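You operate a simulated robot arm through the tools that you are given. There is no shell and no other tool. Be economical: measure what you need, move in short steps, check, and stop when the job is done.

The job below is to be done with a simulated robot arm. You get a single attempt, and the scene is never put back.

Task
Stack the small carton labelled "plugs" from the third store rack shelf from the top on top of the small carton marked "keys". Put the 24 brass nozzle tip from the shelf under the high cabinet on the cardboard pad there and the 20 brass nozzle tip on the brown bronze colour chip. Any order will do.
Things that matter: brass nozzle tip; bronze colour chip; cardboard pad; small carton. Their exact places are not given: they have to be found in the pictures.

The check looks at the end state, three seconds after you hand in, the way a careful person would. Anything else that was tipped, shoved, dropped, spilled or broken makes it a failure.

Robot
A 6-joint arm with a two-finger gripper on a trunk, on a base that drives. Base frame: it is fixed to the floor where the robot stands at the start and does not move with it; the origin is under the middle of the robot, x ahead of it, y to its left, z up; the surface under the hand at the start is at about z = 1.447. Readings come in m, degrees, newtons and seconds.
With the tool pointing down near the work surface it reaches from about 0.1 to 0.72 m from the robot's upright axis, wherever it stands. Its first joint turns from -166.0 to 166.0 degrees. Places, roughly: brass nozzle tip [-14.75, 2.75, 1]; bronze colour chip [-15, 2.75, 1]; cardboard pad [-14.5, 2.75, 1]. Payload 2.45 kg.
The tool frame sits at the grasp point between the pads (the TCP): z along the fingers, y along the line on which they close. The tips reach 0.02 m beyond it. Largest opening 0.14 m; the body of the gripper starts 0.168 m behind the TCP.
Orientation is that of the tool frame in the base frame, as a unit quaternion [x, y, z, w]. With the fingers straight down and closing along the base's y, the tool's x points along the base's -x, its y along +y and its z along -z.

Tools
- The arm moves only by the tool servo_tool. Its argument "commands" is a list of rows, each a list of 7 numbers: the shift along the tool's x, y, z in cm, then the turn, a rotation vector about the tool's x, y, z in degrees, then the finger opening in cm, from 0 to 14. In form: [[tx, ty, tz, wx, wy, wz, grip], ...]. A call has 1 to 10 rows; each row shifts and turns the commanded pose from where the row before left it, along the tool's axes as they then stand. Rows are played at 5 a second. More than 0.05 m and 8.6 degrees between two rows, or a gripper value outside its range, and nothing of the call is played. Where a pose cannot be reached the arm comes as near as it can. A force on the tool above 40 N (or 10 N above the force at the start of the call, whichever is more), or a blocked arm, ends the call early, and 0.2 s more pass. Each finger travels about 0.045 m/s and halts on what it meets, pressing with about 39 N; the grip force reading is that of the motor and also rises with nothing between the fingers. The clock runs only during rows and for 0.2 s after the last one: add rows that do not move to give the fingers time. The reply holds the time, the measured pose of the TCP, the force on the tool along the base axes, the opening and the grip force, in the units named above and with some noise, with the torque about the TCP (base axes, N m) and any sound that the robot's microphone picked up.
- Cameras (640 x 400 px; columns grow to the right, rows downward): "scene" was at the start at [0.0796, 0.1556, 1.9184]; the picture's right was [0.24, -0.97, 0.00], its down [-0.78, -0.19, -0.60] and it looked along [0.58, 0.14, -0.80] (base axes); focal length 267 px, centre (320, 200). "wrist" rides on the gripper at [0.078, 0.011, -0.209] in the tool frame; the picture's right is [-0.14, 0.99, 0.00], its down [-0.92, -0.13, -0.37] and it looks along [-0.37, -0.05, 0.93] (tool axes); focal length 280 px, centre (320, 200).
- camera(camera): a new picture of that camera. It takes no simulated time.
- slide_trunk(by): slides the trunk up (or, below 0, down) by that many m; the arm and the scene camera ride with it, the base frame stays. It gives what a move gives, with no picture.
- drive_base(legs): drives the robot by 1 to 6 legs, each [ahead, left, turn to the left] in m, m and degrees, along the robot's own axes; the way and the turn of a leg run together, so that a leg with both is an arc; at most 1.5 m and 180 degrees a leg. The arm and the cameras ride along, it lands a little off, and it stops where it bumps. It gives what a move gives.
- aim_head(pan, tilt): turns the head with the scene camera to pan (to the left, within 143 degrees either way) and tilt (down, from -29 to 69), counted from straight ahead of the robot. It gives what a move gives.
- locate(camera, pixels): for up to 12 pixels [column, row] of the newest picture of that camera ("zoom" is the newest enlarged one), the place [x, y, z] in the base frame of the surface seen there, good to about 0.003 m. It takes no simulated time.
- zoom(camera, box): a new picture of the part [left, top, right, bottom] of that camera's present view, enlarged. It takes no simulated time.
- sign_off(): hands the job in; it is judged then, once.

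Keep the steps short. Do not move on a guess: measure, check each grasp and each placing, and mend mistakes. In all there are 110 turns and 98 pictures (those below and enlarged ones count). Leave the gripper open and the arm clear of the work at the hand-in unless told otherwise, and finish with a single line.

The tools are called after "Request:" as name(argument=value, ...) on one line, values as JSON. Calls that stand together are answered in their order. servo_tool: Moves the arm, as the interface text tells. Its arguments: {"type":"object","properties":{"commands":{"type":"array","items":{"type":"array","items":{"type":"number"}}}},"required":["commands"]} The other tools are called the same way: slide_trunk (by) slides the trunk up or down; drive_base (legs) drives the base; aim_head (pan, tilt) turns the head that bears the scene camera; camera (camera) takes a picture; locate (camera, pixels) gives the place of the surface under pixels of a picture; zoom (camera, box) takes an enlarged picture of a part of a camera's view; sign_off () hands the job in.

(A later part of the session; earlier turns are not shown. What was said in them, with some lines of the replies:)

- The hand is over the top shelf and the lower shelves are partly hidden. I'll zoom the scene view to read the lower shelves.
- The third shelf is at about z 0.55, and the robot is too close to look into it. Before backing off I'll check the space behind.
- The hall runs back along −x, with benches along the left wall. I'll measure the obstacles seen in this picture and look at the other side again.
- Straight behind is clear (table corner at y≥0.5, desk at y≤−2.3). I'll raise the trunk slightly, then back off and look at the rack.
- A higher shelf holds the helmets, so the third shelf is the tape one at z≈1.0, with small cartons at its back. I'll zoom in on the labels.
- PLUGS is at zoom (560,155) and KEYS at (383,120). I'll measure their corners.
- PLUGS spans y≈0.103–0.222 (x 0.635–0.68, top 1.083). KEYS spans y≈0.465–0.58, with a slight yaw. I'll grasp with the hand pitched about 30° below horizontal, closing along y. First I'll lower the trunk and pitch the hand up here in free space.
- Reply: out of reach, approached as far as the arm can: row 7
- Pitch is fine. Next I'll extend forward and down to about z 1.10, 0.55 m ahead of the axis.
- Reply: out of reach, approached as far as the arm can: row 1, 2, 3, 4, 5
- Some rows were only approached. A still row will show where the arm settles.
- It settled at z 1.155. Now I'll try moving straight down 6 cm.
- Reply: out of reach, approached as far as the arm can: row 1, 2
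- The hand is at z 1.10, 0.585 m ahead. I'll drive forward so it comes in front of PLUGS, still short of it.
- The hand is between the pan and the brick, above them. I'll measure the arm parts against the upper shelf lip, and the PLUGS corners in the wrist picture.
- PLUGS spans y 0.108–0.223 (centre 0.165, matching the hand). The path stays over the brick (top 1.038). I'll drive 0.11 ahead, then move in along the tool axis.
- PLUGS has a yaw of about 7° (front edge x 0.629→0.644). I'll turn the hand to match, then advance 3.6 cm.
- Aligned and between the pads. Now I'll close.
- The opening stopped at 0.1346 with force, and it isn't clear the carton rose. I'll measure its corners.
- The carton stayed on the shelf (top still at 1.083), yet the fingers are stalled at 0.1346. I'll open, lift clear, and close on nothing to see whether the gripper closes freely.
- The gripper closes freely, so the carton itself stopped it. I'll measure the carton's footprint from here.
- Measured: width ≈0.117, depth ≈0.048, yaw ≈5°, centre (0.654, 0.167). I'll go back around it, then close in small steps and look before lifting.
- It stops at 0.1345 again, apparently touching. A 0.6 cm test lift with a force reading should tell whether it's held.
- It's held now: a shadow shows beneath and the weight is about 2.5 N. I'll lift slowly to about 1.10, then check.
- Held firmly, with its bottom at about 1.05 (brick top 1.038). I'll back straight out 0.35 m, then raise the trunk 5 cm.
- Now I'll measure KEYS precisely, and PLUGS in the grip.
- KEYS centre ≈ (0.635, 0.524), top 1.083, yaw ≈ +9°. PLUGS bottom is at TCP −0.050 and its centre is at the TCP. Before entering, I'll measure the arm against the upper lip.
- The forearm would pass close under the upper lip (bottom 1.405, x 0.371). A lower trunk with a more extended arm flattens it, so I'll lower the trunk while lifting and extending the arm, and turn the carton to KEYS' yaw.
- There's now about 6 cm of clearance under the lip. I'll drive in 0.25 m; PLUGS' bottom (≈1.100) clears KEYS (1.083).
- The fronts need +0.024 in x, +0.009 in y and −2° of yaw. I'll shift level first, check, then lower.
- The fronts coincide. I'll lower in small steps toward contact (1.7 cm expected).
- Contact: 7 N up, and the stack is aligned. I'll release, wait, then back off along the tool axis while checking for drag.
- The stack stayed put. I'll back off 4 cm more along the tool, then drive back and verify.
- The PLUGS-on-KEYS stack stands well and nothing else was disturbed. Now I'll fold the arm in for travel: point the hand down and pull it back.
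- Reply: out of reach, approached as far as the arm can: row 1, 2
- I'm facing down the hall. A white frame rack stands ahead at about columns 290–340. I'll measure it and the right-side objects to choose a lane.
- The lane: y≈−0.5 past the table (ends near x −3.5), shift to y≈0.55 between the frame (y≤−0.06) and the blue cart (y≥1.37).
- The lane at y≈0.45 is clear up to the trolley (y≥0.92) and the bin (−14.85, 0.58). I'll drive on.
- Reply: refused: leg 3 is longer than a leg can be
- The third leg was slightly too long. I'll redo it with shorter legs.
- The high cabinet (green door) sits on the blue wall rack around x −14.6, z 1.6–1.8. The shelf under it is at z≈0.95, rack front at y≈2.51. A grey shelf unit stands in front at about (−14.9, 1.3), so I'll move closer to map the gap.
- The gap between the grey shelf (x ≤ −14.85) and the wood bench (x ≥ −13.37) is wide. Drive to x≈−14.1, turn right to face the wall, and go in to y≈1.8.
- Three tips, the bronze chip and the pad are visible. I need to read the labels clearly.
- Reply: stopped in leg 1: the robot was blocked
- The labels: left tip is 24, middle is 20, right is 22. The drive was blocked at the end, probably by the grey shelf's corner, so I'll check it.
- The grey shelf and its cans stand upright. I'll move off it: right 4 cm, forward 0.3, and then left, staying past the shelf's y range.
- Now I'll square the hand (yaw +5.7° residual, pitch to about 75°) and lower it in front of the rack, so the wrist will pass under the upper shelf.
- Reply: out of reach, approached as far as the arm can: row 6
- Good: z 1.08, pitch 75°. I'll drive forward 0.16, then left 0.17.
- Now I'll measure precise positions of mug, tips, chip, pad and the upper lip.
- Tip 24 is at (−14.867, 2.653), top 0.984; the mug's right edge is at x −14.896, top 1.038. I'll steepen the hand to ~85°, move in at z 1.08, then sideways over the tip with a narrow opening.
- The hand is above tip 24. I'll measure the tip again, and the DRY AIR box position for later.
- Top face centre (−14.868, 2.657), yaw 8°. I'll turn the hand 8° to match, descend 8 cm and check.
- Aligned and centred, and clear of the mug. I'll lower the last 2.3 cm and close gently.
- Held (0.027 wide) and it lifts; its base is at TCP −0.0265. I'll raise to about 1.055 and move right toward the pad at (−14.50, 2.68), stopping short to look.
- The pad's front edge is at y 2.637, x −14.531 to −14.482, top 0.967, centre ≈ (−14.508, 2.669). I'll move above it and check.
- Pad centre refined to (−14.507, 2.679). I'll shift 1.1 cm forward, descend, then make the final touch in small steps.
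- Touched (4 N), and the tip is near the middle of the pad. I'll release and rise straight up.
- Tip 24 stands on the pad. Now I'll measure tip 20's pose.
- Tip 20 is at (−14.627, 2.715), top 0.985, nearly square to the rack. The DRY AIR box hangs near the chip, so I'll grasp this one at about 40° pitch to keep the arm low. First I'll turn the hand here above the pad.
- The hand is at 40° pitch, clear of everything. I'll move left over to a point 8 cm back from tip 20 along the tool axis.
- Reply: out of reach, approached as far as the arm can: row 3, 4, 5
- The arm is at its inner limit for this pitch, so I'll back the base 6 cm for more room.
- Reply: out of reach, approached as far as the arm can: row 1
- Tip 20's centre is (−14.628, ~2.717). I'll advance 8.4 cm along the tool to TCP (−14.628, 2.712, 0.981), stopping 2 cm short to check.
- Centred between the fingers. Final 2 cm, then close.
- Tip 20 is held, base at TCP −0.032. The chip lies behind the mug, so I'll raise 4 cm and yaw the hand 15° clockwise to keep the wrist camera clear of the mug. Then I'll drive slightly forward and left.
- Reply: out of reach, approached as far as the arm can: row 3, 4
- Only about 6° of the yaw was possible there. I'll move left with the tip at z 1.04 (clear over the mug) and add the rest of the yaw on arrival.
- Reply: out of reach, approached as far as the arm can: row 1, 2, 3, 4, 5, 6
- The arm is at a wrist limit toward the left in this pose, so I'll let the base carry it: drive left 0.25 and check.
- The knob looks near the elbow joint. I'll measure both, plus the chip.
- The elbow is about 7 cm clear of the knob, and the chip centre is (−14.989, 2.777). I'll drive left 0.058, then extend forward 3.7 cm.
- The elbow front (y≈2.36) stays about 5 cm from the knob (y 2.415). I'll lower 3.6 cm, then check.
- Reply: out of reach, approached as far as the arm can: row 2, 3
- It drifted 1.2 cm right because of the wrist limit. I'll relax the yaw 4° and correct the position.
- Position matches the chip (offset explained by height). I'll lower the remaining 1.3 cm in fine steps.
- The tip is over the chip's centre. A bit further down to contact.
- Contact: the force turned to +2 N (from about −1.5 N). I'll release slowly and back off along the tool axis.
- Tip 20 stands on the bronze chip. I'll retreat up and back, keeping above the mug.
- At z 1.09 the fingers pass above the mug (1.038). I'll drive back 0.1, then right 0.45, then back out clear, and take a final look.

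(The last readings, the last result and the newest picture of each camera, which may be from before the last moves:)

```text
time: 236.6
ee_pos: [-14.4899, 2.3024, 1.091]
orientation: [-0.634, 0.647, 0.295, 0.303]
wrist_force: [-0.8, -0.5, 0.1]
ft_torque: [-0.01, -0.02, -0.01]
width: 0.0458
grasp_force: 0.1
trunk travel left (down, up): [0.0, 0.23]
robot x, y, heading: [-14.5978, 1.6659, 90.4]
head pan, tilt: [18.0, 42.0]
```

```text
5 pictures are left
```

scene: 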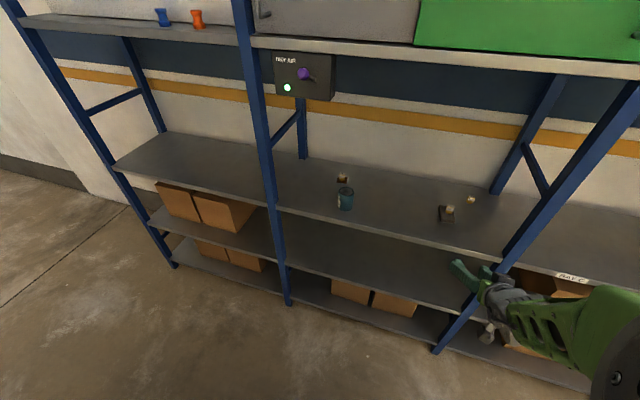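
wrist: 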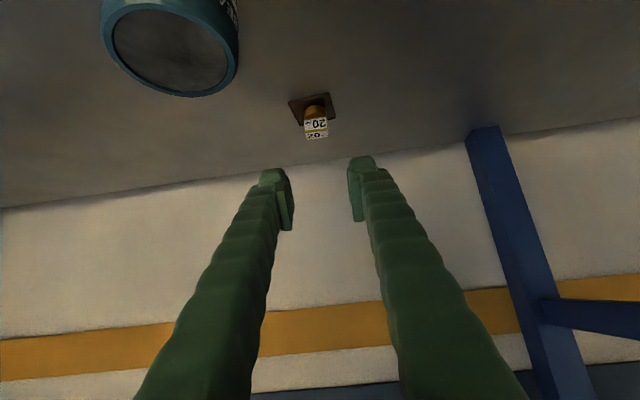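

All in place. I'll do a last close look at both placements, check the grey shelf, and open the gripper.

Request:
zoom(camera="scene", box=[320, 160, 490, 235])

Request:
drive_base(legs=[[0, -0.25, 0]])

Request:
servo_tool(commands=[[0, 0, 0, 0, 0, 0, 9], [0, 0, 0, 0, 0, 0, 9], [0, 0, 0, 0, 0, 0, 9]])

Request:
aim_head(pan=95, tilt=30)

Request:
camera(camera="scene")

```text
3.76 times, centred on (405, 198) of scene
```

zoom: 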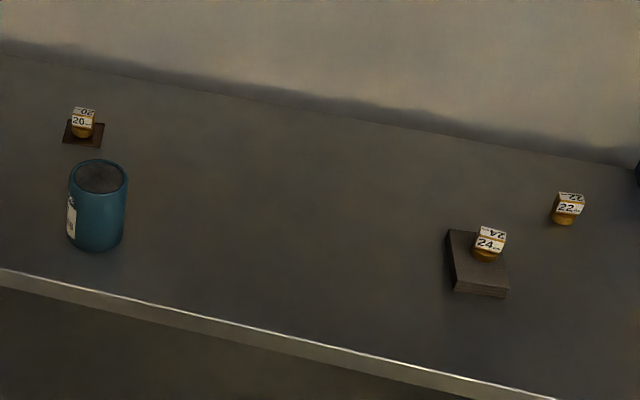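

```text
time: 239.4
ee_pos: [-14.2372, 2.3026, 1.092]
orientation: [-0.635, 0.647, 0.295, 0.302]
wrist_force: [0.0, 0.1, 0.6]
ft_torque: [0.0, 0.01, 0.04]
width: 0.0461
grasp_force: 0.2
trunk travel left (down, up): [0.0, 0.23]
robot x, y, heading: [-14.3486, 1.6671, 90.5]
head pan, tilt: [18.0, 42.0]
```

```text
time: 240.2
ee_pos: [-14.2365, 2.3042, 1.0917]
orientation: [-0.634, 0.647, 0.295, 0.303]
wrist_force: [-0.5, 0.4, -0.2]
ft_torque: [0.0, -0.02, -0.02]
width: 0.09
grasp_force: 0.0
trunk travel left (down, up): [0.0, 0.23]
robot x, y, heading: [-14.3458, 1.6666, 90.3]
head pan, tilt: [18.0, 42.0]
```

```text
time: 241.7
ee_pos: [-14.2372, 2.3046, 1.0916]
orientation: [-0.635, 0.647, 0.294, 0.303]
wrist_force: [0.1, -0.1, -0.3]
ft_torque: [-0.04, 0.0, 0.01]
width: 0.0902
grasp_force: 0.1
trunk travel left (down, up): [0.0, 0.23]
robot x, y, heading: [-14.3485, 1.6655, 90.4]
head pan, tilt: [95.0, 30.0]
```

```text
3 pictures are left
```

scene: 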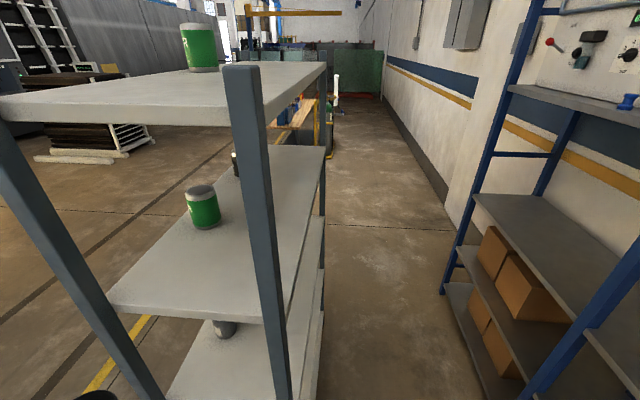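

Both tips stand on their targets, the mug and tip 22 are where they were, and the grey shelf and its cans are upright. Handing in.

Request:
sign_off()

```text
The job is handed in.
```

All three items are placed as asked: "plugs" is stacked on "keys", the 24 tip is on the cardboard pad, and the 20 tip is on the bronze chip; the base bumped something once, likely the grey shelf unit, and the shelf and its cans were still upright afterwards.
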